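You operate a simulated robot arm through the tools that you are given. There is no shell and no other tool.

You run a simulated two-armed robot. Do the job below in one go: nothing can be reset, and whatever is moved stays where it is left.

Task
Air the wool bundle in the dryer as the orange care card says.
Fine: set programme and time by the card, start, wait for END and turn the dial to OFF. Hotter air felts wool. Door and card stay as they are. Dry hands on dial and keys.

The check looks at the end state, three seconds after you hand in, the way a careful person would. Anything else that was tipped, shoved, dropped, spilled or broken makes it a failure.

Robot
Two 6-joint arms with two-finger grippers on one trunk that stands fixed in place. Base frame: the origin is at the foot of the trunk, x ahead of it, y to its left, z up. Readings come in mm, rad, newtons and seconds.
The left shoulder is at [70, 148, 1186], the right one opposite. With the tool pointing down near the work surface each hand reaches from about 600 to 640 mm from the base axis, measured 20 degrees to its own side. Payload 2.69 kg a hand.
The tool frame of a hand sits at the grasp point between the pads (the TCP): z along the fingers, y along the line on which they close. The tips reach 20 mm beyond it. Largest opening 100 mm; the body of the gripper starts 63 mm behind the TCP.
Orientation is that of the tool frame in the base frame, as a unit quaternion [w, x, y, z]. With the fingers straight down and closing along the base's y, the tool's x points along the base's -x, its y along +y and its z along -z.

Tools
- The arms move only by the tool servo_tool. It takes "left_targets", "right_targets" or both (then of equal length, played together; a hand with none holds still); each is a list that holds one entry, the list of rows, each a list of 7 numbers: the shift along the tool's x, y, z in units of 25 mm (1.0 is 25 mm), then the turn, a rotation vector about the tool's x, y, z in units of 4 degrees (1.0 is 4 degrees), then the finger opening in mm, from 0 to 100. In form: [[[tx, ty, tz, wx, wy, wz, grip], ...]]. A call has 1 to 20 rows; each row shifts and turns the commanded pose from where the row before left it, along the tool's axes as they then stand. A call with a number of a shift or a turn outside -1 to 1 is refused whole. Rows are played at 5 a second. More than 50 mm and 0.15 rad between two rows, or a gripper value outside its range, and nothing of the call is played. A pose out of reach is approached as far as the arm can. The call stops where the force on the tool passes 40 N (or 10 N more than at its start, if that is more) or the arm is blocked; 0.2 s more then pass. Each finger travels about 45 mm/s and halts on what it meets, pressing with about 32 N; the grip force reading is that of the motor and also rises with nothing between the fingers. The clock runs only during rows and for 0.2 s after the last one: add rows that do not move to give the fingers time. It gives the time, the measured TCP pose, the force on the tool (base axes), the opening and the grip force at its end, in the units of the frame above (readings bear some noise), with the torque about the TCP (base axes, N m) and any sound that the robot's microphone picked up.
- Cameras (640 x 400 px; columns grow to the right, rows downward): "scene" is now at [119, -58, 1398.9]; the picture's right is [-0.59, -0.81, -0.00], its down [-0.52, 0.38, -0.77] and it looks along [0.62, -0.45, -0.64] (base axes); focal length 342 px, centre (320, 200). "left" rides on the left gripper at [70, 18, -99] in its tool frame; the picture's right is [-0.26, 0.97, 0.00], its down [-0.75, -0.20, -0.63] and it looks along [-0.61, -0.16, 0.78] (tool axes); focal length 230 px, centre (320, 200). "right" rides on the right gripper at [70, -19, -99] in its tool frame; the picture's right is [0.26, 0.97, 0.00], its down [-0.75, 0.20, -0.63] and it looks along [-0.61, 0.16, 0.78] (tool axes); focal length 230 px, centre (320, 200). There is no depth. A picture from a camera that has moved, and an enlarged one, comes with that camera's place and axes in the base frame and with its lens. The place of the scene camera against the robot may be out by one fixed shift of up to 18 mm in any direction.
- capture(camera): a new picture of that camera. The clock stands still meanwhile.
- slide_trunk(by): slides the trunk up (or, below 0, down) by that many mm; the arms and the scene camera ride with it, the base frame stays. It gives what a move gives, with no picture.
- aim_head(pan, tilt): turns the head with the scene camera to pan (to the left, within 1.501 rad either way) and tilt (down, from -0.506 to 1.204), counted from straight ahead of the robot. It gives what a move gives.
- close_up(camera, box): a new picture of the part [left, top, right, bottom] of that camera's present view, enlarged. The clock stands still meanwhile.
- hand_in(): hands the job in; it is judged then, once.

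Places have to be worked out from the pictures, the camera data and where the tool is seen. Open the grippers and draw the arms clear of the work before you hand the job in, unless the task says otherwise.

The tools are called after "Request:" by a JSON object that holds its "fn" and its "kwargs". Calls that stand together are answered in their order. servo_tool: Moves the arms, as the interface text tells. Its arguments: {"type":"object","properties":{"left_targets":{"type":"array","items":{"type":"array","items":{"type":"array","items":{"type":"number"}}}},"right_targets":{"type":"array","items":{"type":"array","items":{"type":"array","items":{"type":"number"}}}}},"required":[]} The other tools are called the same way: slide_trunk (by) slides the trunk up or down; aim_head (pan, tilt) turns the head that bears the scene camera; capture (camera) takes a picture; close_up (camera, box) takes an enlarged picture of a part of a camera's view; hand_in () hands the job in.

At the start:

```text
clock: 0.0
left_tool_pos: [522.0, -76.1, 1109.8]
left_ee_rot: [0.0, 0.0, 1.0, 0.0]
left_ft_force: [-0.1, 0.8, 0.7]
left_moment: [0.01, -0.02, -0.02]
left_width: 100.0
left_grasp_force: 0.0
right_tool_pos: [242.3, -328.2, 971.9]
right_ee_rot: [-0.001, -0.001, 1.0, 0.0]
right_ft_force: [-0.1, 0.2, 0.4]
right_moment: [0.0, -0.02, -0.02]
right_width: 100.2
right_grasp_force: 0.1
trunk travel left (down, up): [-744.0, 196.0]
head pan, tilt: [-0.63, 0.698]
```

scene: 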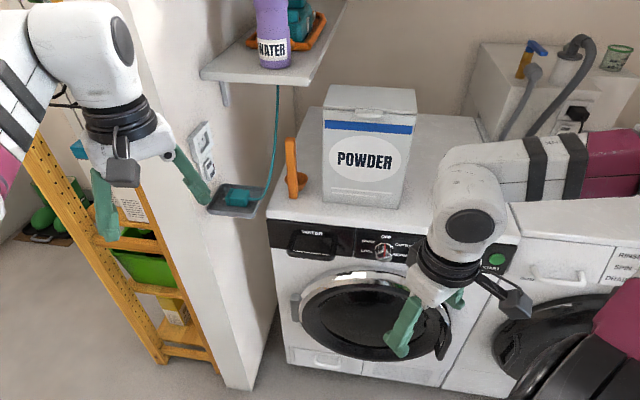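
right: 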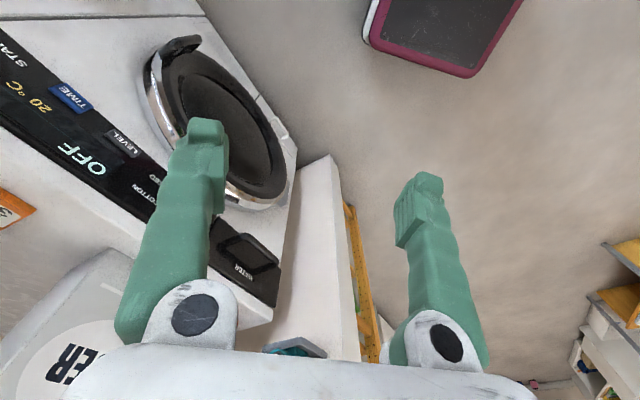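
left: 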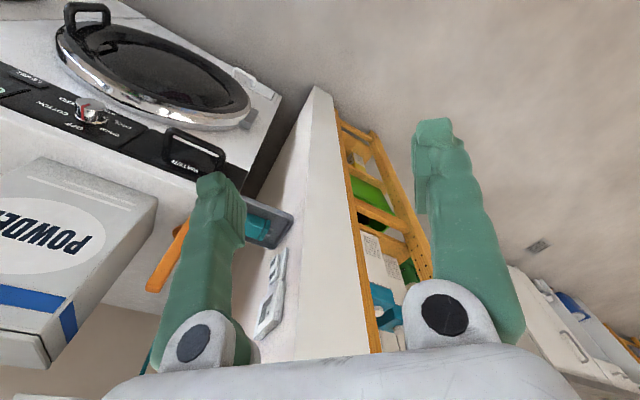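

The scene shows a dryer with a dial and panel, a powder box on top and an orange card standing edge-on behind it. I'll look closer at the panel and the card.

Request:
{"fn": "close_up", "kwargs": {"camera": "scene", "box": [260, 200, 520, 300]}}

Request:
{"fn": "close_up", "kwargs": {"camera": "scene", "box": [180, 110, 340, 230]}}

Request:
{"fn": "close_up", "kwargs": {"camera": "right", "box": [0, 20, 200, 250]}}

Request:
{"fn": "close_up", "kwargs": {"camera": "left", "box": [0, 50, 300, 300]}}

```text
2.46 times, centred on (390, 250) of scene
camera zoom: at [119.0, -58.0, 1398.9], right [-0.59, -0.81, 0.0], down [-0.52, 0.38, -0.77], along [0.62, -0.45, -0.64], focal length 841 px, centre (148, 77)
```

zoom: 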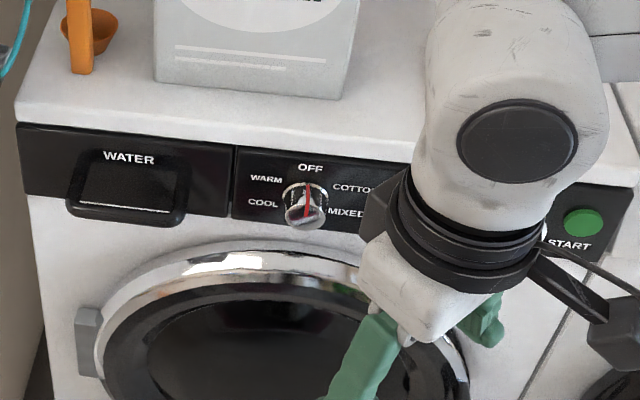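

```text
3.33 times, centred on (260, 170) of scene
camera zoom: at [119.0, -58.0, 1398.9], right [-0.59, -0.81, 0.0], down [-0.52, 0.38, -0.77], along [0.62, -0.45, -0.64], focal length 1139 px, centre (520, 300)
```

zoom: 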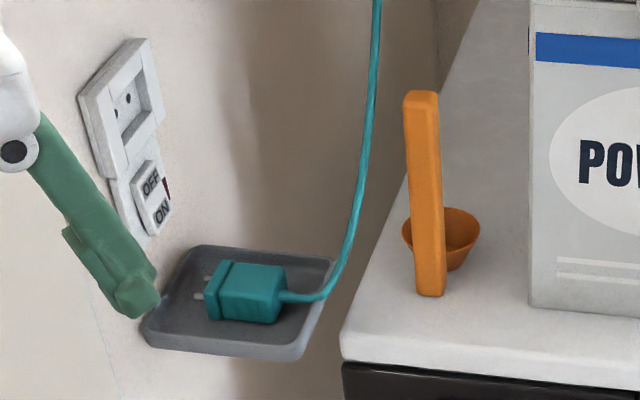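

```text
1.74 times, centred on (100, 135) of right
camera zoom: at [172.5, -344.9, 1069.8], right [-0.26, 0.97, 0.0], down [0.75, 0.2, 0.63], along [0.61, 0.16, -0.78], focal length 400 px, centre (703, 313)
```

zoom: 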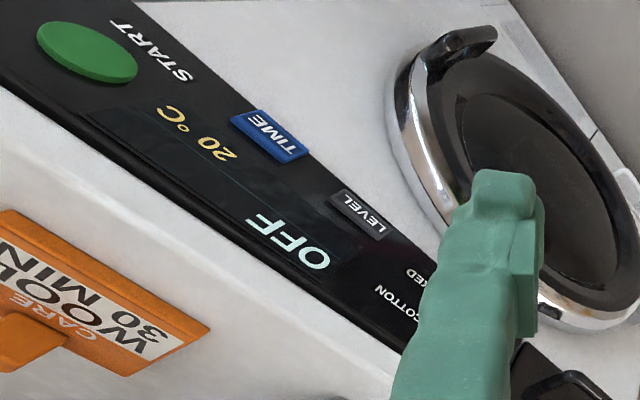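

```text
1.60 times, centred on (150, 175) of left
camera zoom: at [451.5, -57.4, 1207.9], right [0.26, 0.97, 0.0], down [0.75, -0.2, 0.63], along [0.61, -0.16, -0.78], focal length 368 px, centre (592, 240)
```

zoom: 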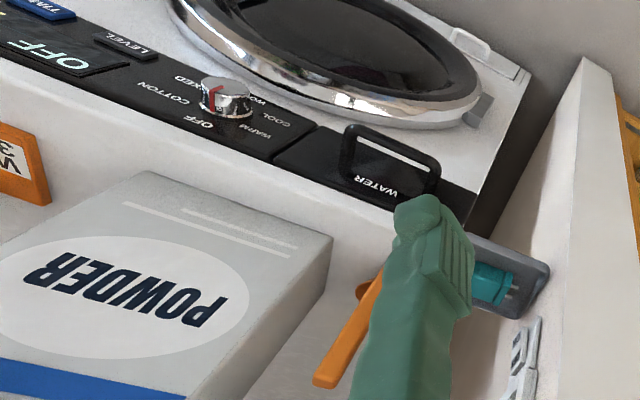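

The display reads OFF / 20 °C, and the care card ("WOOL 30 MIN…") stands behind the right arm. I estimate the dial at about (477,-510,770) and START at about (305,-716,768). I'll spin the right hand in place so its camera faces the dryer and shows the whole card.

Request:
{"fn": "servo_tool", "kwargs": {"right_targets": [[[0, 0, 0, 0, 0, 1, 100], [0, 0, 0, 0, 0, 1, 100], [0, 0, 0, 0, 0, 1, 100], [0, 0, 0, 0, 0, 1, 100], [0, 0, 0, 0, 0, 1, 100], [0, 0, 0, 0, 0, 1, 100], [0, 0, 0, 0, 0, 1, 100], [0, 0, 0, 0, 0, 1, 100], [0, 0, 0, 0, 0, 1, 100], [0, 0, 0, 0, 0, 1, 100]]]}}

Request:
{"fn": "capture", "kwargs": {"camera": "right"}}

Request:
{"fn": "capture", "kwargs": {"camera": "scene"}}

```text
clock: 2.2
left_tool_pos: [521.1, -76.0, 1108.8]
left_ee_rot: [0.001, 0.0, 1.0, 0.0]
left_ft_force: [-0.1, -0.4, -0.2]
left_moment: [-0.03, -0.01, 0.0]
left_width: 100.1
left_grasp_force: 0.0
right_tool_pos: [242.8, -326.7, 971.7]
right_ee_rot: [0.0, 0.342, 0.94, 0.0]
right_ft_force: [0.1, 0.1, -0.4]
right_moment: [0.03, 0.0, -0.01]
right_width: 99.9
right_grasp_force: 0.0
trunk travel left (down, up): [-744.0, 196.0]
head pan, tilt: [-0.63, 0.698]
```

```text
taken
camera right: at [176.8, -295.6, 1069.8], right [0.42, 0.91, 0.0], down [0.7, -0.33, 0.63], along [0.57, -0.27, -0.78], focal length 230 px, centre (320, 200)
```

right: 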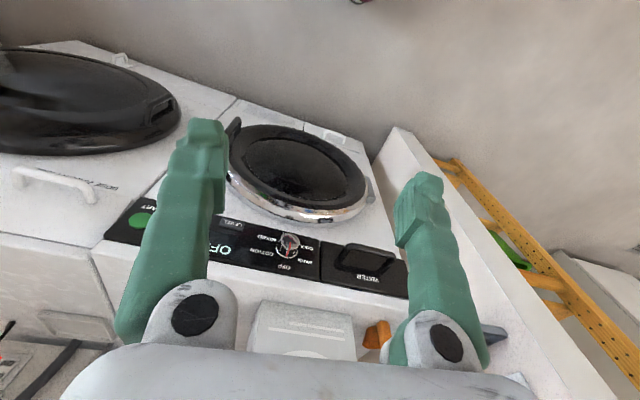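

```text
taken
camera scene: at [119.0, -58.0, 1398.9], right [-0.59, -0.81, 0.0], down [-0.52, 0.38, -0.77], along [0.62, -0.45, -0.64], focal length 342 px, centre (320, 200)
```

scene: 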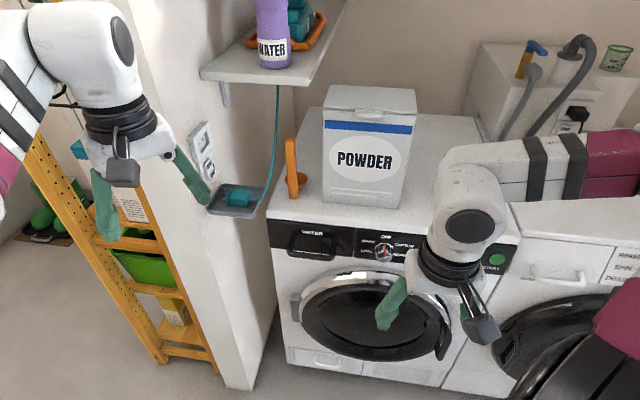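

The right forearm hides the card. The space below the right hand, about 300 mm in front of the dryer, is empty, so I'll lower that hand 200 mm and look again.

Request:
{"fn": "servo_tool", "kwargs": {"right_targets": [[[0, 0, 1, 0, 0, 0, 100], [0, 0, 1, 0, 0, 0, 100], [0, 0, 1, 0, 0, 0, 100], [0, 0, 1, 0, 0, 0, 100], [0, 0, 1, 0, 0, 0, 100], [0, 0, 1, 0, 0, 0, 100], [0, 0, 1, 0, 0, 0, 100], [0, 0, 1, 0, 0, 0, 100]]]}}

Request:
{"fn": "capture", "kwargs": {"camera": "scene"}}

```text
clock: 4.0
left_tool_pos: [521.8, -76.3, 1108.7]
left_ee_rot: [0.0, 0.0, 1.0, 0.0]
left_ft_force: [-0.6, 0.3, -0.1]
left_moment: [-0.01, 0.0, 0.0]
left_width: 100.0
left_grasp_force: 0.0
right_tool_pos: [244.8, -327.5, 772.3]
right_ee_rot: [0.001, 0.341, 0.94, 0.0]
right_ft_force: [0.4, -0.4, -0.9]
right_moment: [-0.02, -0.04, -0.01]
right_width: 99.9
right_grasp_force: 0.1
trunk travel left (down, up): [-744.0, 196.0]
head pan, tilt: [-0.63, 0.698]
```

```text
taken
camera scene: at [119.0, -57.9, 1398.9], right [-0.59, -0.81, 0.0], down [-0.52, 0.38, -0.77], along [0.62, -0.45, -0.64], focal length 342 px, centre (320, 200)
```

scene: 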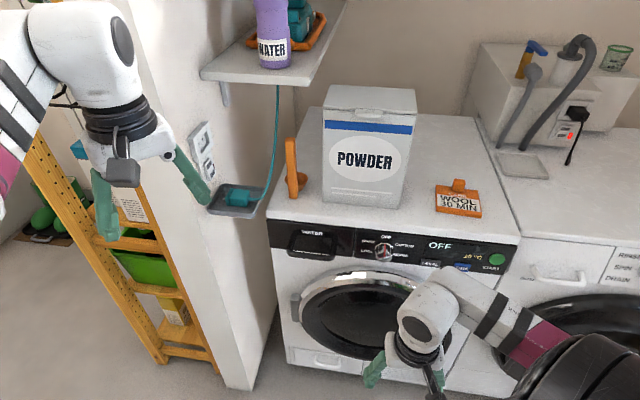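

The card and the panel are now visible, so I'll enlarge both.

Request:
{"fn": "close_up", "kwargs": {"camera": "scene", "box": [425, 170, 495, 220]}}

Request:
{"fn": "close_up", "kwargs": {"camera": "scene", "box": [340, 220, 430, 275]}}

Request:
{"fn": "close_up", "kwargs": {"camera": "scene", "box": [410, 230, 520, 285]}}

Request:
{"fn": "close_up", "kwargs": {"camera": "scene", "box": [480, 40, 640, 150]}}

Request:
{"fn": "close_up", "kwargs": {"camera": "scene", "box": [270, 260, 480, 400]}}

```text
8.00 times, centred on (460, 195) of scene
camera zoom: at [119.0, -57.9, 1398.9], right [-0.59, -0.81, 0.0], down [-0.52, 0.38, -0.77], along [0.62, -0.45, -0.64], focal length 2734 px, centre (-800, 240)
```

zoom: 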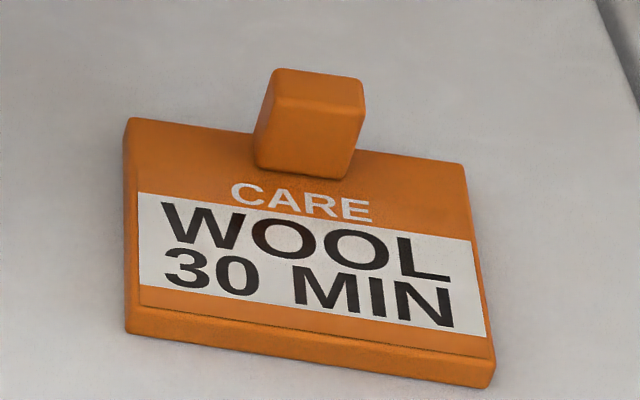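

```text
7.11 times, centred on (385, 248) of scene
camera zoom: at [119.0, -57.9, 1398.9], right [-0.59, -0.81, 0.0], down [-0.52, 0.38, -0.77], along [0.62, -0.45, -0.64], focal length 2430 px, centre (-142, -138)
```

zoom: 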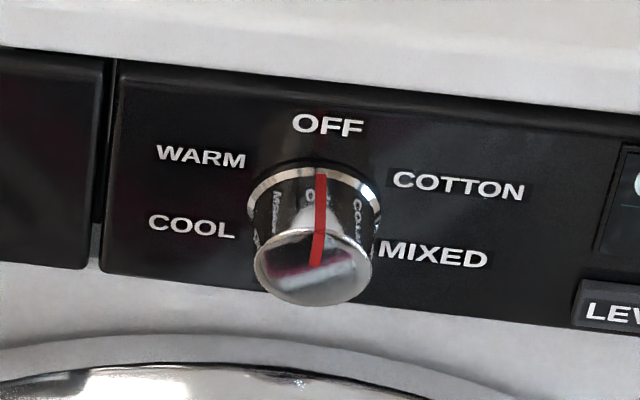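

```text
5.82 times, centred on (465, 258) of scene
camera zoom: at [119.0, -57.9, 1398.9], right [-0.59, -0.81, 0.0], down [-0.52, 0.38, -0.77], along [0.62, -0.45, -0.64], focal length 1988 px, centre (-524, -134)
```

zoom: 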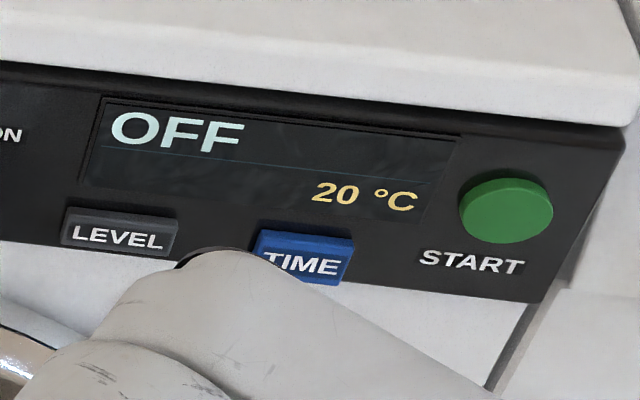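

```text
3.64 times, centred on (560, 95) of scene
camera zoom: at [119.0, -57.9, 1398.9], right [-0.59, -0.81, 0.0], down [-0.52, 0.38, -0.77], along [0.62, -0.45, -0.64], focal length 1243 px, centre (-553, 582)
```

zoom: 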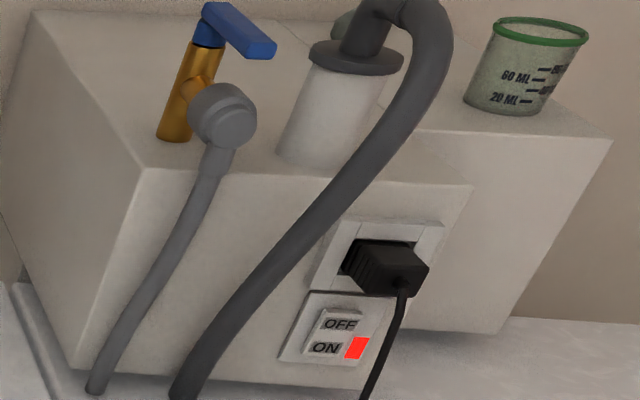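

```text
2.86 times, centred on (375, 330) of scene
camera zoom: at [119.0, -57.9, 1398.9], right [-0.59, -0.81, 0.0], down [-0.52, 0.38, -0.77], along [0.62, -0.45, -0.64], focal length 976 px, centre (163, -171)
```

zoom: 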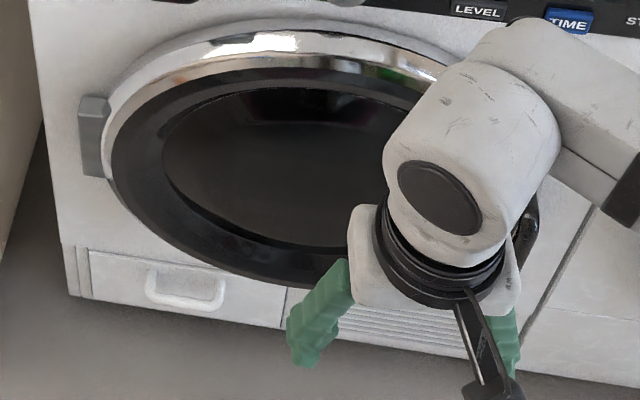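

The card says WOOL, 30 MIN. The dial shows OFF, COTTON, MIXED, WARM and COOL, and WOOL is probably at the bottom behind the knob. I'll raise the right hand back up and then slide the trunk down so the shoulder is nearer panel height. The left hand has free space below it.

Request:
{"fn": "servo_tool", "kwargs": {"right_targets": [[[0, 0, -1, 0, 0, 0, 100], [0, 0, -1, 0, 0, 0, 100], [0, 0, -1, 0, 0, 0, 100], [0, 0, -1, 0, 0, 0, 100], [0, 0, -1, 0, 0, 0, 100], [0, 0, -1, 0, 0, 0, 100], [0, 0, -1, 0, 0, 0, 100]]]}}

Request:
{"fn": "slide_trunk", "kwargs": {"by": -200}}

Request:
{"fn": "capture", "kwargs": {"camera": "scene"}}

Request:
{"fn": "capture", "kwargs": {"camera": "left"}}

Request:
{"fn": "capture", "kwargs": {"camera": "right"}}

```text
clock: 5.6
left_tool_pos: [521.5, -75.6, 1107.5]
left_ee_rot: [0.001, 0.0, 1.0, 0.0]
left_ft_force: [0.4, 0.8, -0.5]
left_moment: [-0.01, -0.03, -0.02]
left_width: 100.1
left_grasp_force: 0.0
right_tool_pos: [243.7, -326.5, 947.3]
right_ee_rot: [0.0, 0.342, 0.94, -0.001]
right_ft_force: [0.6, -0.1, 0.3]
right_moment: [0.01, -0.06, -0.02]
right_width: 100.0
right_grasp_force: 0.0
trunk travel left (down, up): [-744.0, 196.0]
head pan, tilt: [-0.63, 0.698]
```

```text
clock: 7.8
left_tool_pos: [521.1, -75.6, 909.7]
left_ee_rot: [0.0, 0.0, 1.0, 0.0]
left_ft_force: [0.6, -0.4, -0.1]
left_moment: [0.01, -0.03, -0.01]
left_width: 100.0
left_grasp_force: 0.0
right_tool_pos: [243.1, -324.8, 746.4]
right_ee_rot: [0.0, 0.342, 0.94, 0.001]
right_ft_force: [0.5, 0.5, -0.4]
right_moment: [0.02, 0.01, 0.0]
right_width: 99.7
right_grasp_force: 0.0
trunk travel left (down, up): [-544.0, 396.0]
head pan, tilt: [-0.63, 0.698]
```

```text
taken
camera scene: at [118.9, -57.9, 1198.9], right [-0.59, -0.81, 0.0], down [-0.52, 0.38, -0.77], along [0.62, -0.45, -0.64], focal length 342 px, centre (320, 200)
```

scene: 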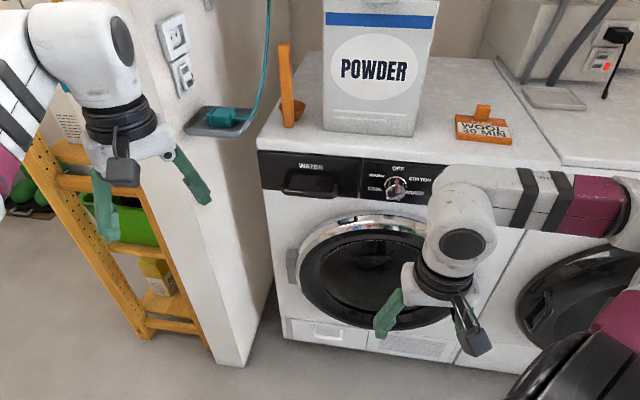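

```text
taken
camera left: at [451.4, -57.3, 1008.1], right [0.26, 0.97, 0.0], down [0.75, -0.2, 0.63], along [0.61, -0.16, -0.78], focal length 230 px, centre (320, 200)
```

left: 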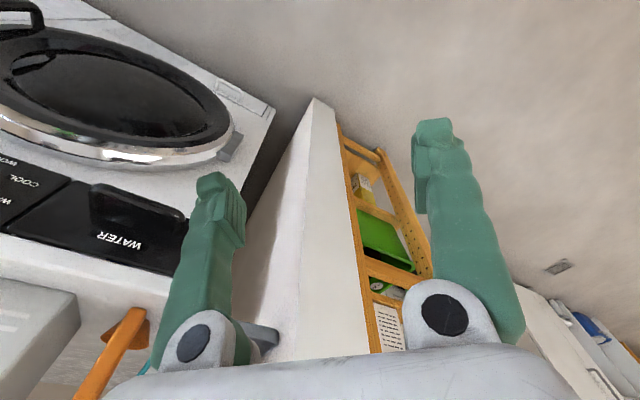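

```text
taken
camera right: at [177.2, -295.3, 844.3], right [0.42, 0.91, 0.0], down [0.7, -0.33, 0.63], along [0.57, -0.27, -0.78], focal length 230 px, centre (320, 200)
```

right: 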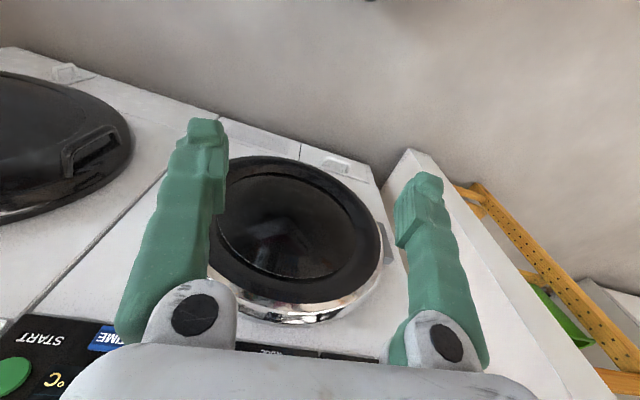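

Nothing touched during the slide, and the hand's closing line already lies along the panel. Next I'll pitch the right hand up toward horizontal while moving it slowly forward in front of the dial.

Request:
{"fn": "servo_tool", "kwargs": {"right_targets": [[[-0.25, 0, 0.02, 0, -1, 0, 100], [-0.25, 0, 0.04, 0, -1, 0, 100], [-0.24, 0, 0.05, 0, -1, 0, 100], [-0.24, 0, 0.07, 0, -1, 0, 100], [-0.23, 0, 0.1, 0, -1, 0, 100], [-0.22, 0, 0.11, 0, -1, 0, 100], [-0.22, 0, 0.13, 0, -1, 0, 100], [-0.21, 0, 0.14, 0, -1, 0, 100], [-0.2, 0, 0.15, 0, -1, 0, 100], [-0.19, 0, 0.16, 0, -1, 0, 100]]]}}

Request:
{"fn": "capture", "kwargs": {"camera": "scene"}}

```text
clock: 10.0
left_tool_pos: [521.0, -76.4, 908.7]
left_ee_rot: [0.0, -0.001, 1.0, 0.0]
left_ft_force: [1.0, -0.4, 1.1]
left_moment: [0.01, 0.03, 0.01]
left_width: 99.8
left_grasp_force: 0.2
right_tool_pos: [312.0, -385.7, 734.4]
right_ee_rot: [0.322, 0.321, 0.883, -0.117]
right_ft_force: [0.2, -0.5, 0.9]
right_moment: [0.0, -0.03, 0.02]
right_width: 100.0
right_grasp_force: 0.2
right hand out of reach, approached as far as the arm can: row 7, 8, 9, 10
trunk travel left (down, up): [-544.0, 396.0]
head pan, tilt: [-0.63, 0.698]
```

```text
taken
camera scene: at [119.0, -58.1, 1198.9], right [-0.59, -0.81, 0.0], down [-0.52, 0.38, -0.77], along [0.62, -0.45, -0.64], focal length 342 px, centre (320, 200)
```

scene: 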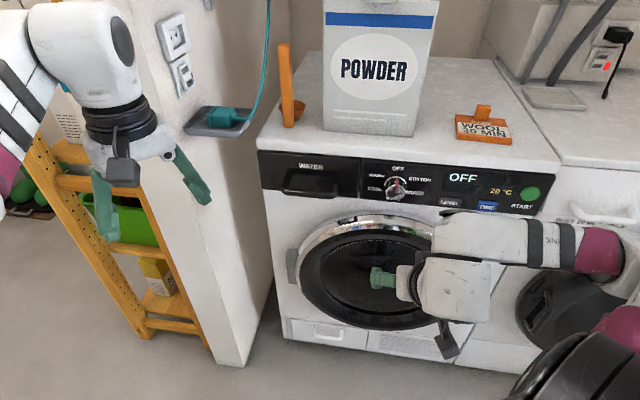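

The arm reports its inner reach limit because the hand is too close to the shoulder. I'll move it forward about 75 mm, still well short of the panel, and keep pitching.

Request:
{"fn": "servo_tool", "kwargs": {"right_targets": [[[-0.766, 0, 0.643, 0, 0, 0, 100], [-0.766, 0, 0.643, 0, 0, 0, 100], [-0.766, 0, 0.643, 0, 0, 0, 100], [-0.6, 0, -0.7, 0, 0, 0, 100]]]}}

Request:
{"fn": "capture", "kwargs": {"camera": "scene"}}

```text
clock: 11.0
left_tool_pos: [520.1, -75.5, 909.2]
left_ee_rot: [-0.001, 0.0, 1.0, 0.0]
left_ft_force: [0.6, 0.5, 0.2]
left_moment: [0.03, -0.01, -0.01]
left_width: 100.2
left_grasp_force: 0.1
right_tool_pos: [369.0, -432.8, 757.8]
right_ee_rot: [0.321, 0.321, 0.883, -0.117]
right_ft_force: [-0.5, 0.3, 0.2]
right_moment: [-0.02, 0.04, 0.01]
right_width: 100.0
right_grasp_force: 0.0
trunk travel left (down, up): [-544.0, 396.0]
head pan, tilt: [-0.63, 0.698]
```

```text
taken
camera scene: at [118.6, -56.9, 1198.9], right [-0.59, -0.81, 0.0], down [-0.52, 0.38, -0.77], along [0.62, -0.45, -0.64], focal length 342 px, centre (320, 200)
```

scene: 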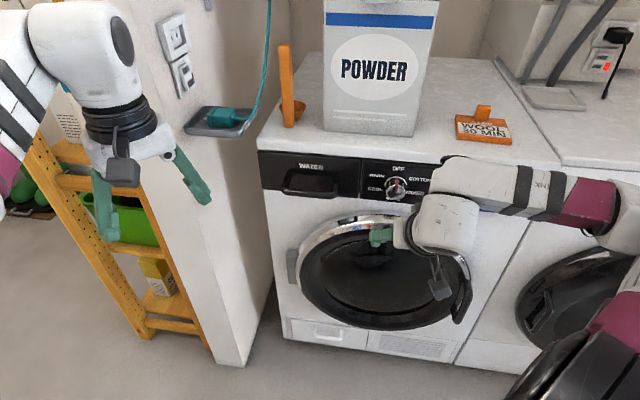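

The hand is now at about 561 mm along the panel normal with the panel at about 700, and the pose is reachable. I'll finish pitching to horizontal in place.

Request:
{"fn": "servo_tool", "kwargs": {"right_targets": [[[0, 0, 0, 0, -1, 0, 100], [0, 0, 0, 0, -1, 0, 100], [0, 0, 0, 0, -1, 0, 100], [0, 0, 0, 0, -1, 0, 100], [0, 0, 0, 0, -1, 0, 100], [0, 0, 0, 0, -1, 0, 100]]]}}

Request:
{"fn": "capture", "kwargs": {"camera": "scene"}}

Request:
{"fn": "capture", "kwargs": {"camera": "right"}}

```text
clock: 12.4
left_tool_pos: [522.1, -76.4, 909.6]
left_ee_rot: [0.0, 0.0, 1.0, 0.0]
left_ft_force: [0.7, -0.6, -0.2]
left_moment: [-0.03, -0.03, 0.03]
left_width: 100.2
left_grasp_force: 0.0
right_tool_pos: [372.4, -445.8, 802.0]
right_ee_rot: [0.496, 0.29, 0.799, -0.18]
right_ft_force: [0.0, 0.3, -0.3]
right_moment: [0.02, 0.0, 0.0]
right_width: 100.2
right_grasp_force: 0.1
right hand out of reach, approached as far as the arm can: row 5, 6
trunk travel left (down, up): [-544.0, 396.0]
head pan, tilt: [-0.63, 0.698]
```

```text
taken
camera scene: at [118.9, -57.4, 1198.9], right [-0.59, -0.81, 0.0], down [-0.52, 0.38, -0.77], along [0.62, -0.45, -0.64], focal length 342 px, centre (320, 200)
```

scene: 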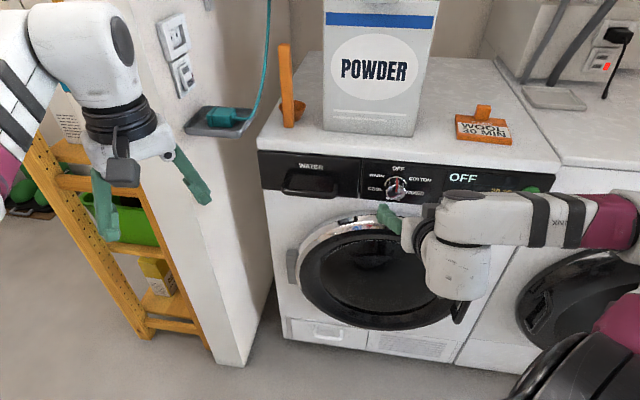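

```text
taken
camera right: at [267.9, -383.5, 782.5], right [0.53, 0.81, -0.23], down [-0.05, 0.3, 0.95], along [0.84, -0.5, 0.2], focal length 230 px, centre (320, 200)
```

right: 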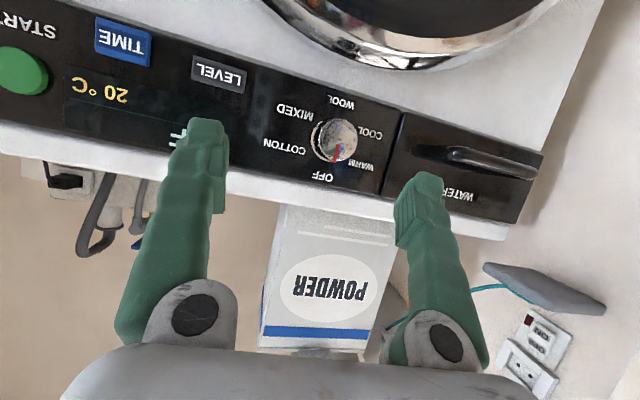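

I can now read WOOL at the bottom of the dial, half a turn from OFF, and TIME and LEVEL key labels. The hand is again too close to the shoulder for a level pitch, so I'll raise the trunk 100 mm. The hand will clear everything as it rises.

Request:
{"fn": "slide_trunk", "kwargs": {"by": 100}}

Request:
{"fn": "servo_tool", "kwargs": {"right_targets": [[[0, 0, 0, 0, 0, 0, 100]]]}}

Request:
{"fn": "close_up", "kwargs": {"camera": "scene", "box": [240, 150, 560, 350]}}

Request:
{"fn": "capture", "kwargs": {"camera": "right"}}

```text
clock: 13.7
left_tool_pos: [520.8, -77.7, 1008.3]
left_ee_rot: [0.0, 0.0, 1.0, 0.0]
left_ft_force: [-0.1, 0.4, -1.0]
left_moment: [0.0, 0.0, -0.01]
left_width: 100.0
left_grasp_force: 0.1
right_tool_pos: [372.3, -446.4, 901.1]
right_ee_rot: [0.494, 0.291, 0.799, -0.18]
right_ft_force: [-0.2, -0.2, -1.1]
right_moment: [0.0, -0.01, -0.01]
right_width: 99.9
right_grasp_force: 0.1
trunk travel left (down, up): [-644.0, 296.0]
head pan, tilt: [-0.63, 0.698]
```

```text
clock: 14.1
left_tool_pos: [521.1, -75.7, 1007.7]
left_ee_rot: [0.0, 0.001, 1.0, -0.001]
left_ft_force: [-0.3, -0.1, -0.3]
left_moment: [-0.01, -0.03, -0.06]
left_width: 99.8
left_grasp_force: 0.0
right_tool_pos: [372.4, -446.0, 901.3]
right_ee_rot: [0.495, 0.29, 0.799, -0.18]
right_ft_force: [-0.3, 0.0, 0.3]
right_moment: [-0.03, -0.01, 0.04]
right_width: 100.0
right_grasp_force: 0.1
trunk travel left (down, up): [-644.0, 296.0]
head pan, tilt: [-0.63, 0.698]
```

```text
2.00 times, centred on (400, 250) of scene
camera zoom: at [118.9, -57.9, 1298.9], right [-0.59, -0.81, 0.0], down [-0.52, 0.38, -0.77], along [0.62, -0.45, -0.64], focal length 684 px, centre (160, 100)
```

zoom: 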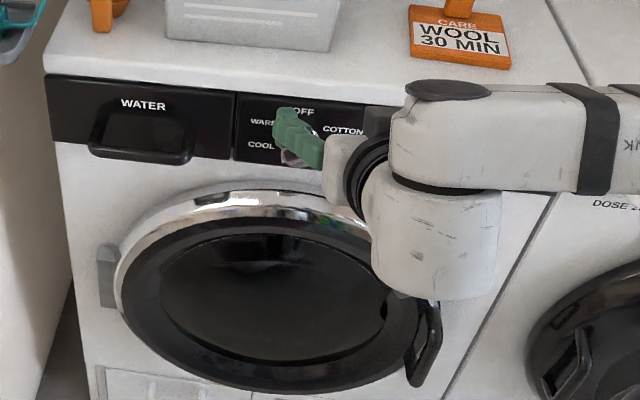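

```text
taken
camera right: at [267.9, -383.8, 882.3], right [0.53, 0.81, -0.23], down [-0.05, 0.3, 0.95], along [0.85, -0.5, 0.2], focal length 230 px, centre (320, 200)
```

right: 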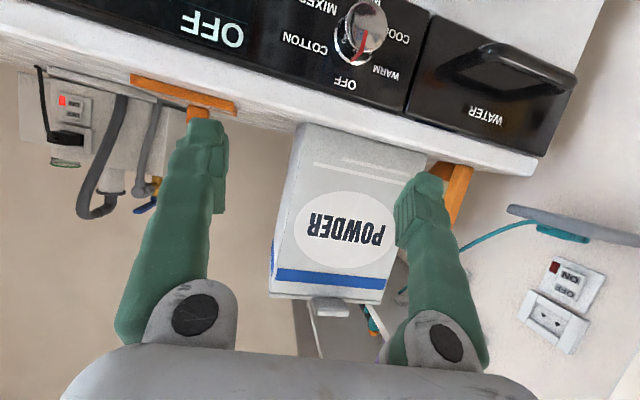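

The two right-camera views triangulate the knob at about (480,-511,769). I'll finish pitching to horizontal and then check.

Request:
{"fn": "servo_tool", "kwargs": {"right_targets": [[[0, 0, 0, 0, -1, 0, 100], [0, 0, 0, 0, -1, 0, 100], [0, 0, 0, 0, -1, 0, 100], [0, 0, 0, 0, -1, 0, 100], [0, 0, 0, 0, -1, 0, 100], [0, 0, 0, 0, -1, 0, 100], [0, 0, 0, 0, -0.6, 0, 100]]]}}

Request:
{"fn": "capture", "kwargs": {"camera": "scene"}}

```text
clock: 15.7
left_tool_pos: [521.7, -74.8, 1009.2]
left_ee_rot: [0.0, 0.0, 1.0, -0.001]
left_ft_force: [-0.6, 0.2, 0.1]
left_moment: [-0.02, 0.0, 0.01]
left_width: 100.2
left_grasp_force: 0.1
right_tool_pos: [396.2, -468.0, 1079.7]
right_ee_rot: [0.663, 0.243, 0.666, -0.241]
right_ft_force: [-1.3, 0.6, 0.3]
right_moment: [0.01, 0.01, 0.01]
right_width: 100.2
right_grasp_force: 0.2
right hand out of reach, approached as far as the arm can: row 1, 2, 3, 4, 5, 6, 7
trunk travel left (down, up): [-644.0, 296.0]
head pan, tilt: [-0.63, 0.698]
```

```text
taken
camera scene: at [119.2, -56.4, 1298.9], right [-0.59, -0.81, 0.0], down [-0.52, 0.38, -0.77], along [0.62, -0.45, -0.64], focal length 342 px, centre (320, 200)
```

scene: 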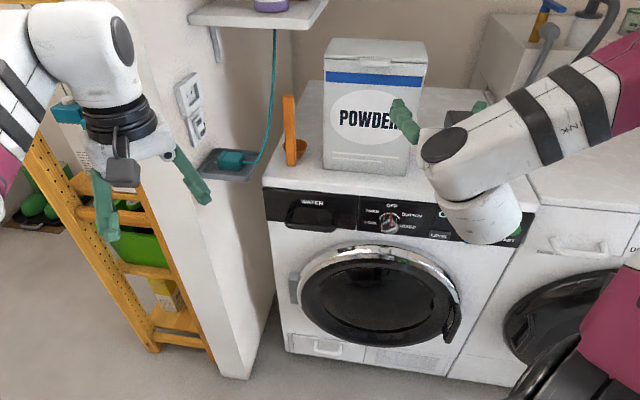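

With a level tool the hand drifted up to shoulder height, so this looks like a wrist limit that depends on the hand's height relative to the shoulder. The fix is to lower the trunk until the shoulder is near panel height. First I'll look around below both arms.

Request:
{"fn": "aim_head", "kwargs": {"pan": 0.2, "tilt": 1.1}}

Request:
{"fn": "capture", "kwargs": {"camera": "scene"}}

Request:
{"fn": "aim_head", "kwargs": {"pan": -1.2, "tilt": 0.95}}

Request:
{"fn": "capture", "kwargs": {"camera": "scene"}}

Request:
{"fn": "capture", "kwargs": {"camera": "right"}}

```text
clock: 16.9
left_tool_pos: [521.1, -75.5, 1008.1]
left_ee_rot: [0.0, -0.001, 1.0, 0.0]
left_ft_force: [0.6, -0.2, -0.1]
left_moment: [0.02, -0.01, 0.02]
left_width: 99.9
left_grasp_force: 0.0
right_tool_pos: [395.3, -470.0, 1078.3]
right_ee_rot: [0.663, 0.242, 0.666, -0.241]
right_ft_force: [-1.2, 0.1, -0.4]
right_moment: [-0.01, 0.02, 0.04]
right_width: 100.0
right_grasp_force: 0.1
trunk travel left (down, up): [-644.0, 296.0]
head pan, tilt: [0.201, 1.1]
```

```text
taken
camera scene: at [112.2, 4.8, 1268.7], right [0.2, -0.98, 0.0], down [-0.87, -0.18, -0.45], along [0.45, 0.09, -0.89], focal length 342 px, centre (320, 200)
```

scene: 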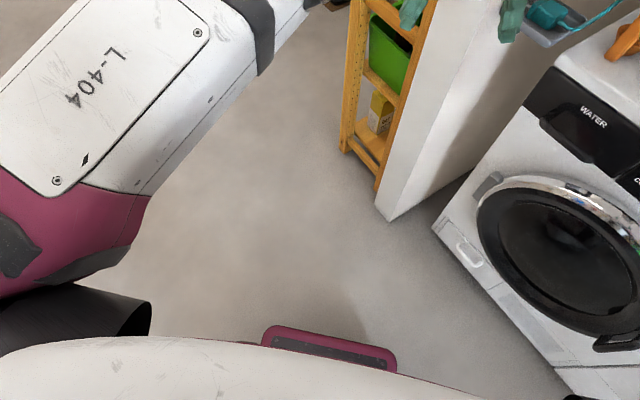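

```text
clock: 18.4
left_tool_pos: [521.0, -75.6, 1009.5]
left_ee_rot: [-0.001, 0.0, 1.0, 0.0]
left_ft_force: [-0.1, -1.0, -0.2]
left_moment: [0.02, 0.01, -0.02]
left_width: 99.9
left_grasp_force: 0.0
right_tool_pos: [395.3, -468.6, 1078.6]
right_ee_rot: [0.663, 0.242, 0.666, -0.241]
right_ft_force: [0.5, 0.2, -0.1]
right_moment: [0.04, -0.01, 0.01]
right_width: 99.9
right_grasp_force: 0.1
trunk travel left (down, up): [-644.0, 296.0]
head pan, tilt: [-1.201, 0.949]
```

```text
taken
camera scene: at [76.7, -75.6, 1278.9], right [-0.93, -0.36, 0.0], down [-0.29, 0.76, -0.58], along [0.21, -0.54, -0.81], focal length 342 px, centre (320, 200)
```

scene: 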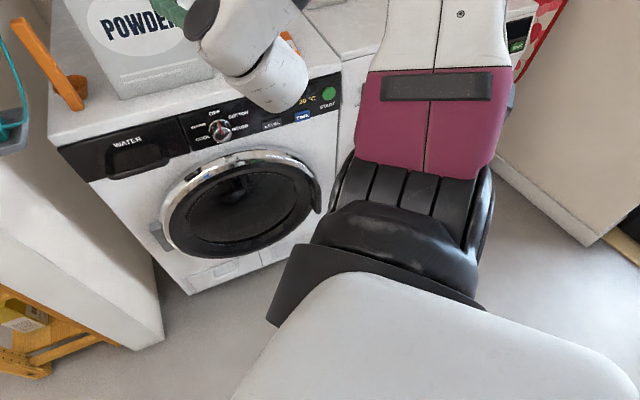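

```text
taken
camera right: at [306.3, -419.0, 1008.0], right [0.62, 0.74, -0.26], down [-0.35, 0.56, 0.75], along [0.7, -0.38, 0.6], focal length 230 px, centre (320, 200)
```

right: 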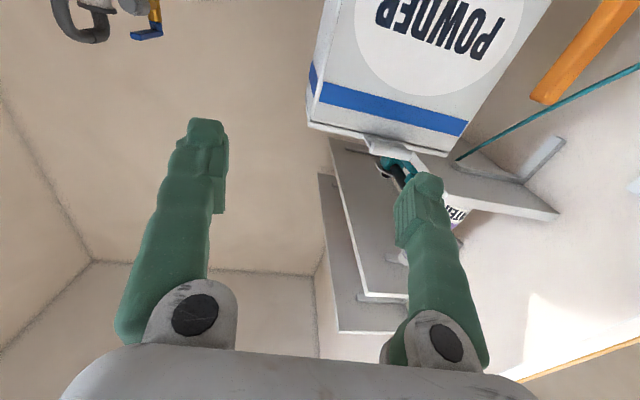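

The area under both arms is clear and the right elbow is far in front of the machines. I'll aim the head back and lower the trunk 250 mm, which leaves the right hand about 50 mm clear of the panel.

Request:
{"fn": "aim_head", "kwargs": {"pan": -0.7, "tilt": 0.55}}

Request:
{"fn": "slide_trunk", "kwargs": {"by": -200}}

Request:
{"fn": "capture", "kwargs": {"camera": "scene"}}

Request:
{"fn": "capture", "kwargs": {"camera": "right"}}

```text
clock: 19.3
left_tool_pos: [519.9, -76.9, 1009.3]
left_ee_rot: [0.0, -0.001, 1.0, 0.0]
left_ft_force: [0.4, 0.0, -0.9]
left_moment: [0.05, 0.01, 0.02]
left_width: 99.8
left_grasp_force: 0.1
right_tool_pos: [394.3, -469.8, 1079.0]
right_ee_rot: [0.663, 0.242, 0.666, -0.241]
right_ft_force: [0.4, 0.4, -0.7]
right_moment: [0.0, 0.04, 0.02]
right_width: 100.2
right_grasp_force: 0.1
trunk travel left (down, up): [-644.0, 296.0]
head pan, tilt: [-0.7, 0.55]
```

```text
clock: 21.5
left_tool_pos: [521.1, -74.9, 809.5]
left_ee_rot: [0.0, 0.0, 1.0, -0.001]
left_ft_force: [-0.6, -0.2, -0.3]
left_moment: [-0.01, 0.0, 0.0]
left_width: 100.1
left_grasp_force: 0.0
right_tool_pos: [394.3, -469.0, 877.8]
right_ee_rot: [0.663, 0.242, 0.666, -0.241]
right_ft_force: [0.3, 0.4, -0.1]
right_moment: [-0.01, 0.01, -0.03]
right_width: 100.1
right_grasp_force: 0.1
trunk travel left (down, up): [-444.0, 496.0]
head pan, tilt: [-0.7, 0.55]
```

```text
taken
camera scene: at [118.8, -65.6, 1111.9], right [-0.64, -0.76, 0.0], down [-0.4, 0.34, -0.85], along [0.65, -0.55, -0.52], focal length 342 px, centre (320, 200)
```

scene: 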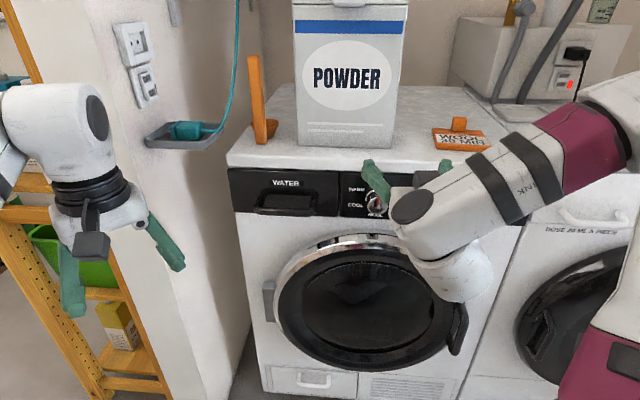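

```text
taken
camera right: at [306.2, -418.9, 808.2], right [0.62, 0.74, -0.26], down [-0.35, 0.56, 0.75], along [0.7, -0.38, 0.6], focal length 230 px, centre (320, 200)
```

right: 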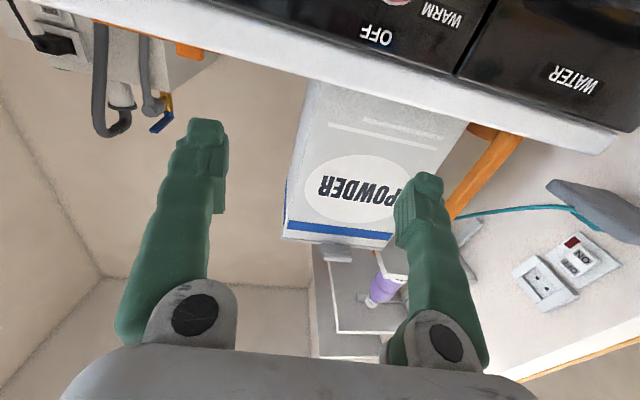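

The right hand is now level at z=878, about 45 mm clear of the knob. I'll shift it 21 mm left to line up with the dial and step down toward dial height, checking reach.

Request:
{"fn": "servo_tool", "kwargs": {"right_targets": [[[0, 0.84, 0, 0, 0, 0, 100], [1, 0, 0, 0, 0, 0, 100], [1, 0, 0, 0, 0, 0, 100], [0, 0, 0, 0, 0, 0, 100]]]}}

Request:
{"fn": "capture", "kwargs": {"camera": "right"}}

```text
clock: 22.5
left_tool_pos: [520.5, -76.7, 809.3]
left_ee_rot: [0.001, 0.0, 1.0, 0.0]
left_ft_force: [-0.2, 0.0, -0.4]
left_moment: [0.01, 0.02, -0.01]
left_width: 99.8
left_grasp_force: 0.0
right_tool_pos: [404.9, -459.6, 879.3]
right_ee_rot: [0.661, 0.243, 0.668, -0.24]
right_ft_force: [-0.2, 0.8, 0.1]
right_moment: [0.0, -0.02, 0.02]
right_width: 100.1
right_grasp_force: 0.1
right hand out of reach, approached as far as the arm can: row 1, 2, 3
trunk travel left (down, up): [-444.0, 496.0]
head pan, tilt: [-0.7, 0.55]
```

```text
taken
camera right: at [316.7, -409.2, 808.8], right [0.62, 0.74, -0.26], down [-0.35, 0.55, 0.76], along [0.7, -0.38, 0.6], focal length 230 px, centre (320, 200)
```

right: 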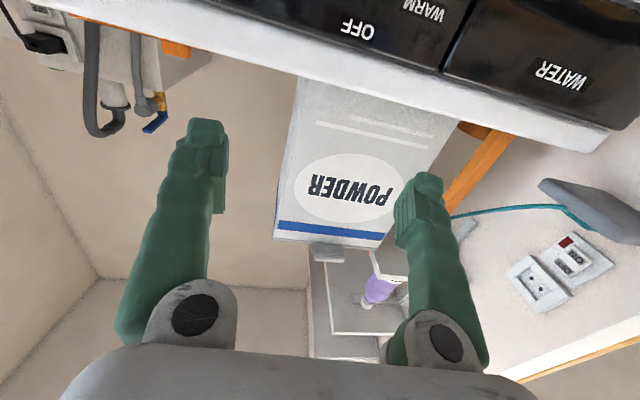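

The hand moved left but couldn't go lower with the tool level at this height. I'll lower the trunk 110 mm instead, which brings the hand straight to dial height.

Request:
{"fn": "slide_trunk", "kwargs": {"by": -110}}

Request:
{"fn": "capture", "kwargs": {"camera": "right"}}

Request:
{"fn": "capture", "kwargs": {"camera": "scene"}}

```text
clock: 23.9
left_tool_pos: [521.3, -75.7, 698.0]
left_ee_rot: [0.0, -0.001, 1.0, 0.0]
left_ft_force: [-0.6, 0.1, 0.9]
left_moment: [-0.01, 0.02, 0.0]
left_width: 100.1
left_grasp_force: 0.0
right_tool_pos: [405.7, -458.5, 769.0]
right_ee_rot: [0.662, 0.242, 0.667, -0.24]
right_ft_force: [0.8, 0.0, -0.1]
right_moment: [-0.01, 0.0, 0.02]
right_width: 100.1
right_grasp_force: 0.1
trunk travel left (down, up): [-334.0, 606.0]
head pan, tilt: [-0.7, 0.55]
```

```text
taken
camera right: at [316.4, -409.4, 698.9], right [0.62, 0.74, -0.26], down [-0.35, 0.55, 0.76], along [0.7, -0.38, 0.6], focal length 230 px, centre (320, 200)
```

right: 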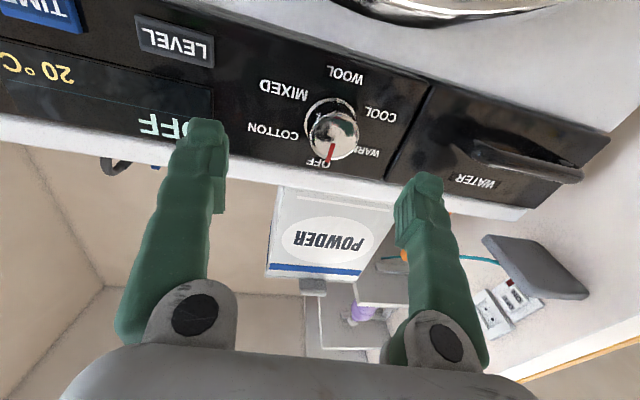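

```text
taken
camera scene: at [118.7, -65.6, 1001.9], right [-0.64, -0.76, 0.0], down [-0.4, 0.34, -0.85], along [0.65, -0.55, -0.52], focal length 342 px, centre (320, 200)
```

scene: 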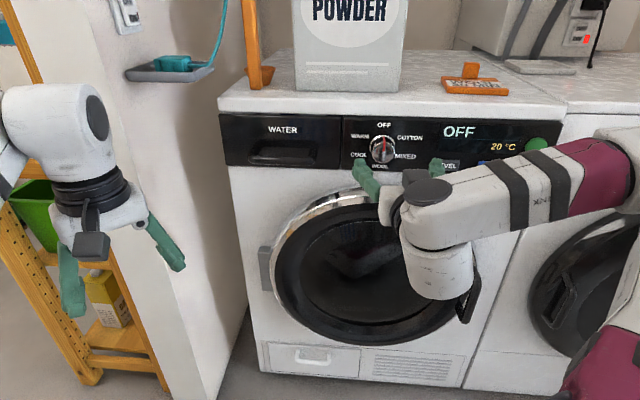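

The hand is aligned with the dial, with WOOL directly opposite OFF. I'll zoom in to measure the knob precisely relative to the tool.

Request:
{"fn": "close_up", "kwargs": {"camera": "right", "box": [240, 50, 420, 180]}}

Request:
{"fn": "close_up", "kwargs": {"camera": "scene", "box": [330, 110, 480, 200]}}

```text
3.08 times, centred on (330, 115) of right
camera zoom: at [316.4, -409.4, 698.9], right [0.62, 0.74, -0.26], down [-0.35, 0.55, 0.76], along [0.7, -0.38, 0.6], focal length 708 px, centre (289, 462)
```

zoom: 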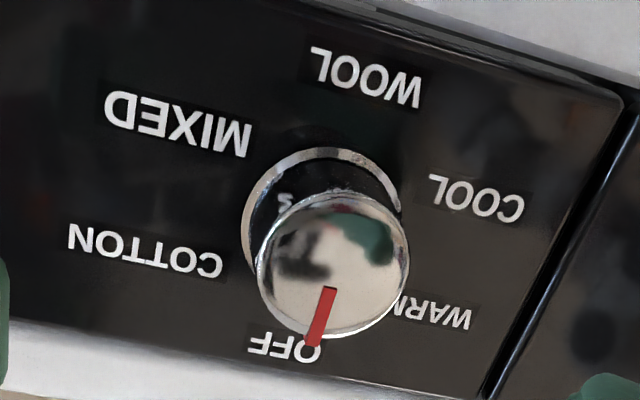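

```text
4.27 times, centred on (405, 155) of scene
camera zoom: at [118.7, -65.6, 1001.9], right [-0.64, -0.76, 0.0], down [-0.4, 0.34, -0.85], along [0.65, -0.55, -0.52], focal length 1458 px, centre (-43, 392)
```

zoom: 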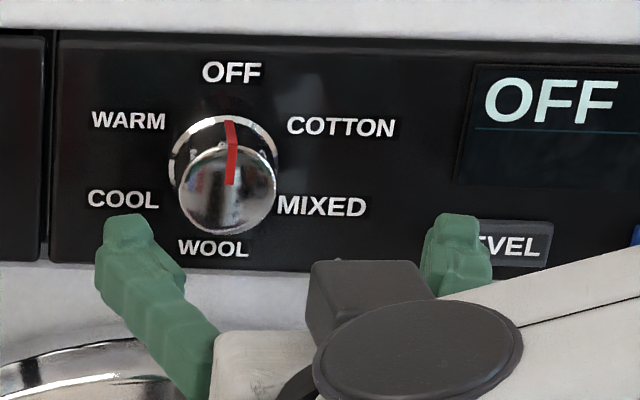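

The knob is about 40 mm across, centred at tool y≈+10, with its front face about 75 mm ahead and the panel about 100 mm ahead. I'll centre on it, advance 30 mm while staying clear, and turn the wrist anticlockwise in free air so I can then make a long clockwise turn.

Request:
{"fn": "servo_tool", "kwargs": {"right_targets": [[[0, 0.4, 0, 0, 0, 0, 100], [0, 0, 0.6, 0, 0, 0, 100], [0, 0, 0.6, 0, 0, 0, 100], [0, 0, 0, 0, 0, -1, 100], [0, 0, 0, 0, 0, -1, 100], [0, 0, 0, 0, 0, -1, 100], [0, 0, 0, 0, 0, -1, 100], [0, 0, 0, 0, 0, -1, 100], [0, 0, 0, 0, 0, -1, 100]]]}}

Request:
{"fn": "capture", "kwargs": {"camera": "right"}}

Request:
{"fn": "capture", "kwargs": {"camera": "scene"}}

```text
clock: 25.9
left_tool_pos: [522.4, -77.4, 698.2]
left_ee_rot: [0.0, 0.0, 1.0, 0.0]
left_ft_force: [0.4, 0.0, 0.7]
left_moment: [0.0, -0.01, 0.03]
left_width: 100.2
left_grasp_force: 0.0
right_tool_pos: [431.3, -471.8, 776.7]
right_ee_rot: [0.596, 0.099, 0.705, -0.372]
right_ft_force: [0.1, 0.1, 0.3]
right_moment: [-0.02, 0.04, -0.01]
right_width: 100.0
right_grasp_force: 0.0
right hand out of reach, approached as far as the arm can: row 2, 3
trunk travel left (down, up): [-334.0, 606.0]
head pan, tilt: [-0.7, 0.55]
```

```text
taken
camera right: at [324.9, -442.2, 721.1], right [0.49, 0.6, -0.63], down [-0.16, 0.77, 0.61], along [0.85, -0.2, 0.48], focal length 230 px, centre (320, 200)
```

right: 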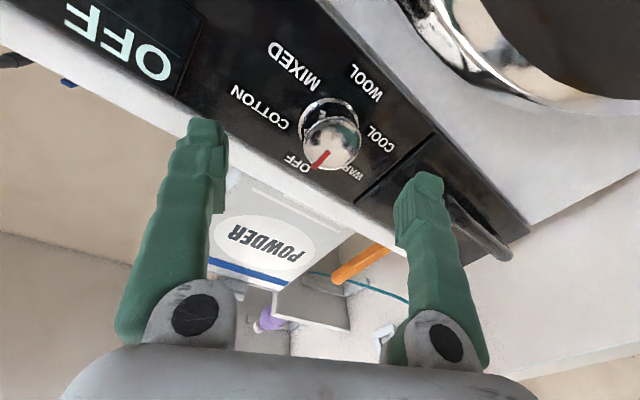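

```text
taken
camera scene: at [118.9, -65.7, 1001.8], right [-0.64, -0.76, 0.0], down [-0.4, 0.34, -0.85], along [0.65, -0.55, -0.52], focal length 342 px, centre (320, 200)
```

scene: 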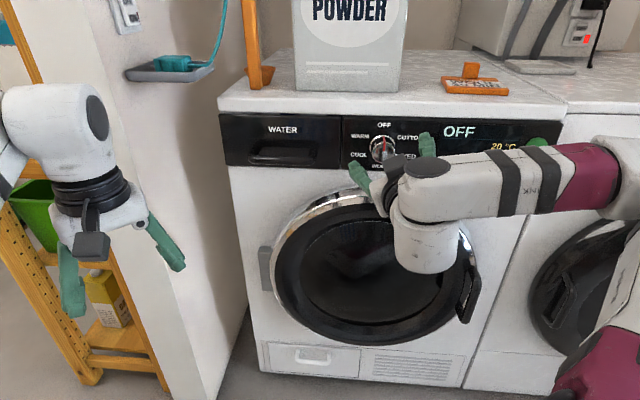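

Wrist turning works freely, but advancing pushed the hand up 8 mm against the same limit, so I need the shoulder lower still. I'll back off 25 mm, lift the hand 100 mm and lower the trunk by 100.

Request:
{"fn": "servo_tool", "kwargs": {"right_targets": [[[0, 0, -1, 0, 0, 0, 100], [-0.914, -0.407, 0, 0, 0, 0, 100], [-0.914, -0.407, 0, 0, 0, 0, 100], [-0.914, -0.407, 0, 0, 0, 0, 100], [-0.914, -0.407, 0, 0, 0, 0, 100]]]}}

Request:
{"fn": "slide_trunk", "kwargs": {"by": -100}}

Request:
{"fn": "capture", "kwargs": {"camera": "right"}}

Request:
{"fn": "capture", "kwargs": {"camera": "scene"}}

```text
clock: 27.1
left_tool_pos: [521.3, -75.5, 699.1]
left_ee_rot: [-0.001, -0.001, 1.0, 0.0]
left_ft_force: [0.0, -0.3, 1.1]
left_moment: [-0.02, 0.03, -0.03]
left_width: 99.8
left_grasp_force: 0.2
right_tool_pos: [418.3, -448.4, 864.4]
right_ee_rot: [0.597, 0.099, 0.703, -0.373]
right_ft_force: [-0.7, -1.3, -0.1]
right_moment: [-0.04, -0.02, 0.0]
right_width: 100.0
right_grasp_force: 0.1
right hand out of reach, approached as far as the arm can: row 4, 5
trunk travel left (down, up): [-334.0, 606.0]
head pan, tilt: [-0.7, 0.55]
```

```text
clock: 28.4
left_tool_pos: [522.2, -77.0, 598.1]
left_ee_rot: [0.0, 0.0, 1.0, 0.001]
left_ft_force: [0.3, 0.7, 0.1]
left_moment: [0.01, 0.01, 0.01]
left_width: 99.7
left_grasp_force: 0.1
right_tool_pos: [418.7, -449.3, 763.3]
right_ee_rot: [0.597, 0.099, 0.703, -0.372]
right_ft_force: [-0.6, 0.0, 0.0]
right_moment: [-0.03, -0.04, -0.01]
right_width: 99.9
right_grasp_force: 0.1
trunk travel left (down, up): [-234.0, 706.0]
head pan, tilt: [-0.7, 0.55]
```

```text
taken
camera right: at [312.0, -419.5, 707.5], right [0.5, 0.6, -0.63], down [-0.16, 0.78, 0.61], along [0.85, -0.2, 0.48], focal length 230 px, centre (320, 200)
```

right: 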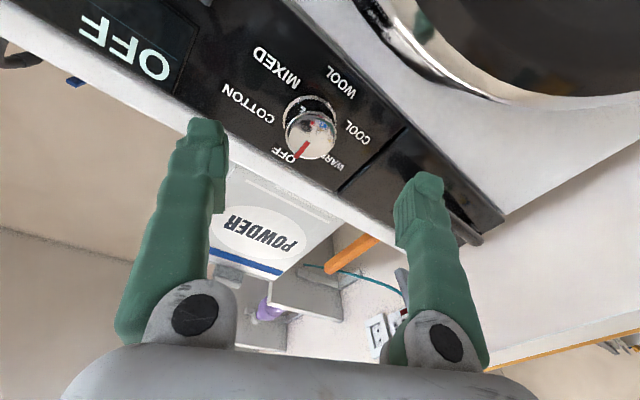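

```text
taken
camera scene: at [118.7, -65.5, 901.9], right [-0.64, -0.76, 0.0], down [-0.4, 0.34, -0.85], along [0.65, -0.55, -0.52], focal length 342 px, centre (320, 200)
```

scene: 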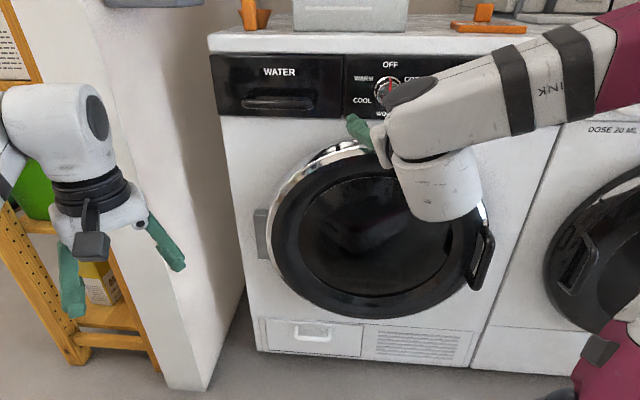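

The hand is now near its upper limit relative to the shoulder. I'll raise the trunk 40 mm to sit mid-range, then move to z≈769 and forward to about 40 mm short of the panel.

Request:
{"fn": "slide_trunk", "kwargs": {"by": 40}}

Request:
{"fn": "servo_tool", "kwargs": {"right_targets": [[[0.662, 0.186, 0, 0, 0, 0, 100], [0.662, 0.186, 0, 0, 0, 0, 100], [0, 0, 0.6, 0, 0, 0, 100], [0, 0, 0.6, 0, 0, 0, 100], [0, 0, 0, 0, 0, 0, 100]]]}}

Request:
{"fn": "capture", "kwargs": {"camera": "right"}}

```text
clock: 29.3
left_tool_pos: [521.3, -76.2, 637.1]
left_ee_rot: [0.0, 0.0, 1.0, 0.0]
left_ft_force: [0.9, -0.5, 0.1]
left_moment: [0.0, 0.07, 0.05]
left_width: 99.8
left_grasp_force: 0.0
right_tool_pos: [418.9, -450.7, 803.3]
right_ee_rot: [0.597, 0.098, 0.704, -0.373]
right_ft_force: [0.1, 0.3, -0.3]
right_moment: [0.03, 0.01, -0.04]
right_width: 99.7
right_grasp_force: 0.2
trunk travel left (down, up): [-274.0, 666.0]
head pan, tilt: [-0.7, 0.55]
```

```text
clock: 30.5
left_tool_pos: [521.3, -77.0, 637.9]
left_ee_rot: [0.0, 0.0, 1.0, 0.0]
left_ft_force: [-0.2, -0.2, 0.3]
left_moment: [-0.02, -0.02, -0.04]
left_width: 99.9
left_grasp_force: 0.1
right_tool_pos: [438.1, -472.8, 771.1]
right_ee_rot: [0.597, 0.1, 0.703, -0.374]
right_ft_force: [-0.3, 0.5, 0.1]
right_moment: [-0.01, 0.0, -0.03]
right_width: 99.8
right_grasp_force: 0.0
trunk travel left (down, up): [-274.0, 666.0]
head pan, tilt: [-0.7, 0.55]
```

```text
taken
camera right: at [331.8, -442.3, 714.0], right [0.5, 0.6, -0.63], down [-0.16, 0.78, 0.61], along [0.85, -0.2, 0.48], focal length 230 px, centre (320, 200)
```

right: 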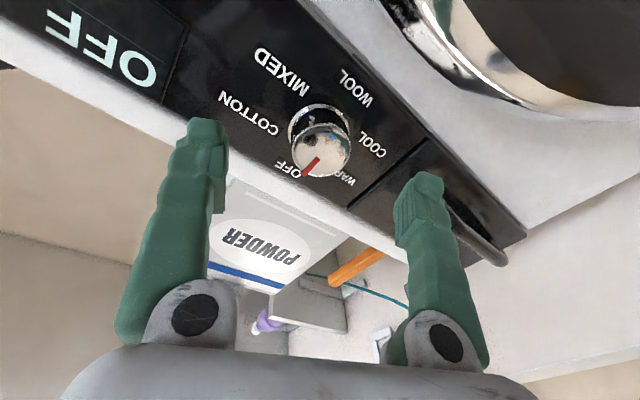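

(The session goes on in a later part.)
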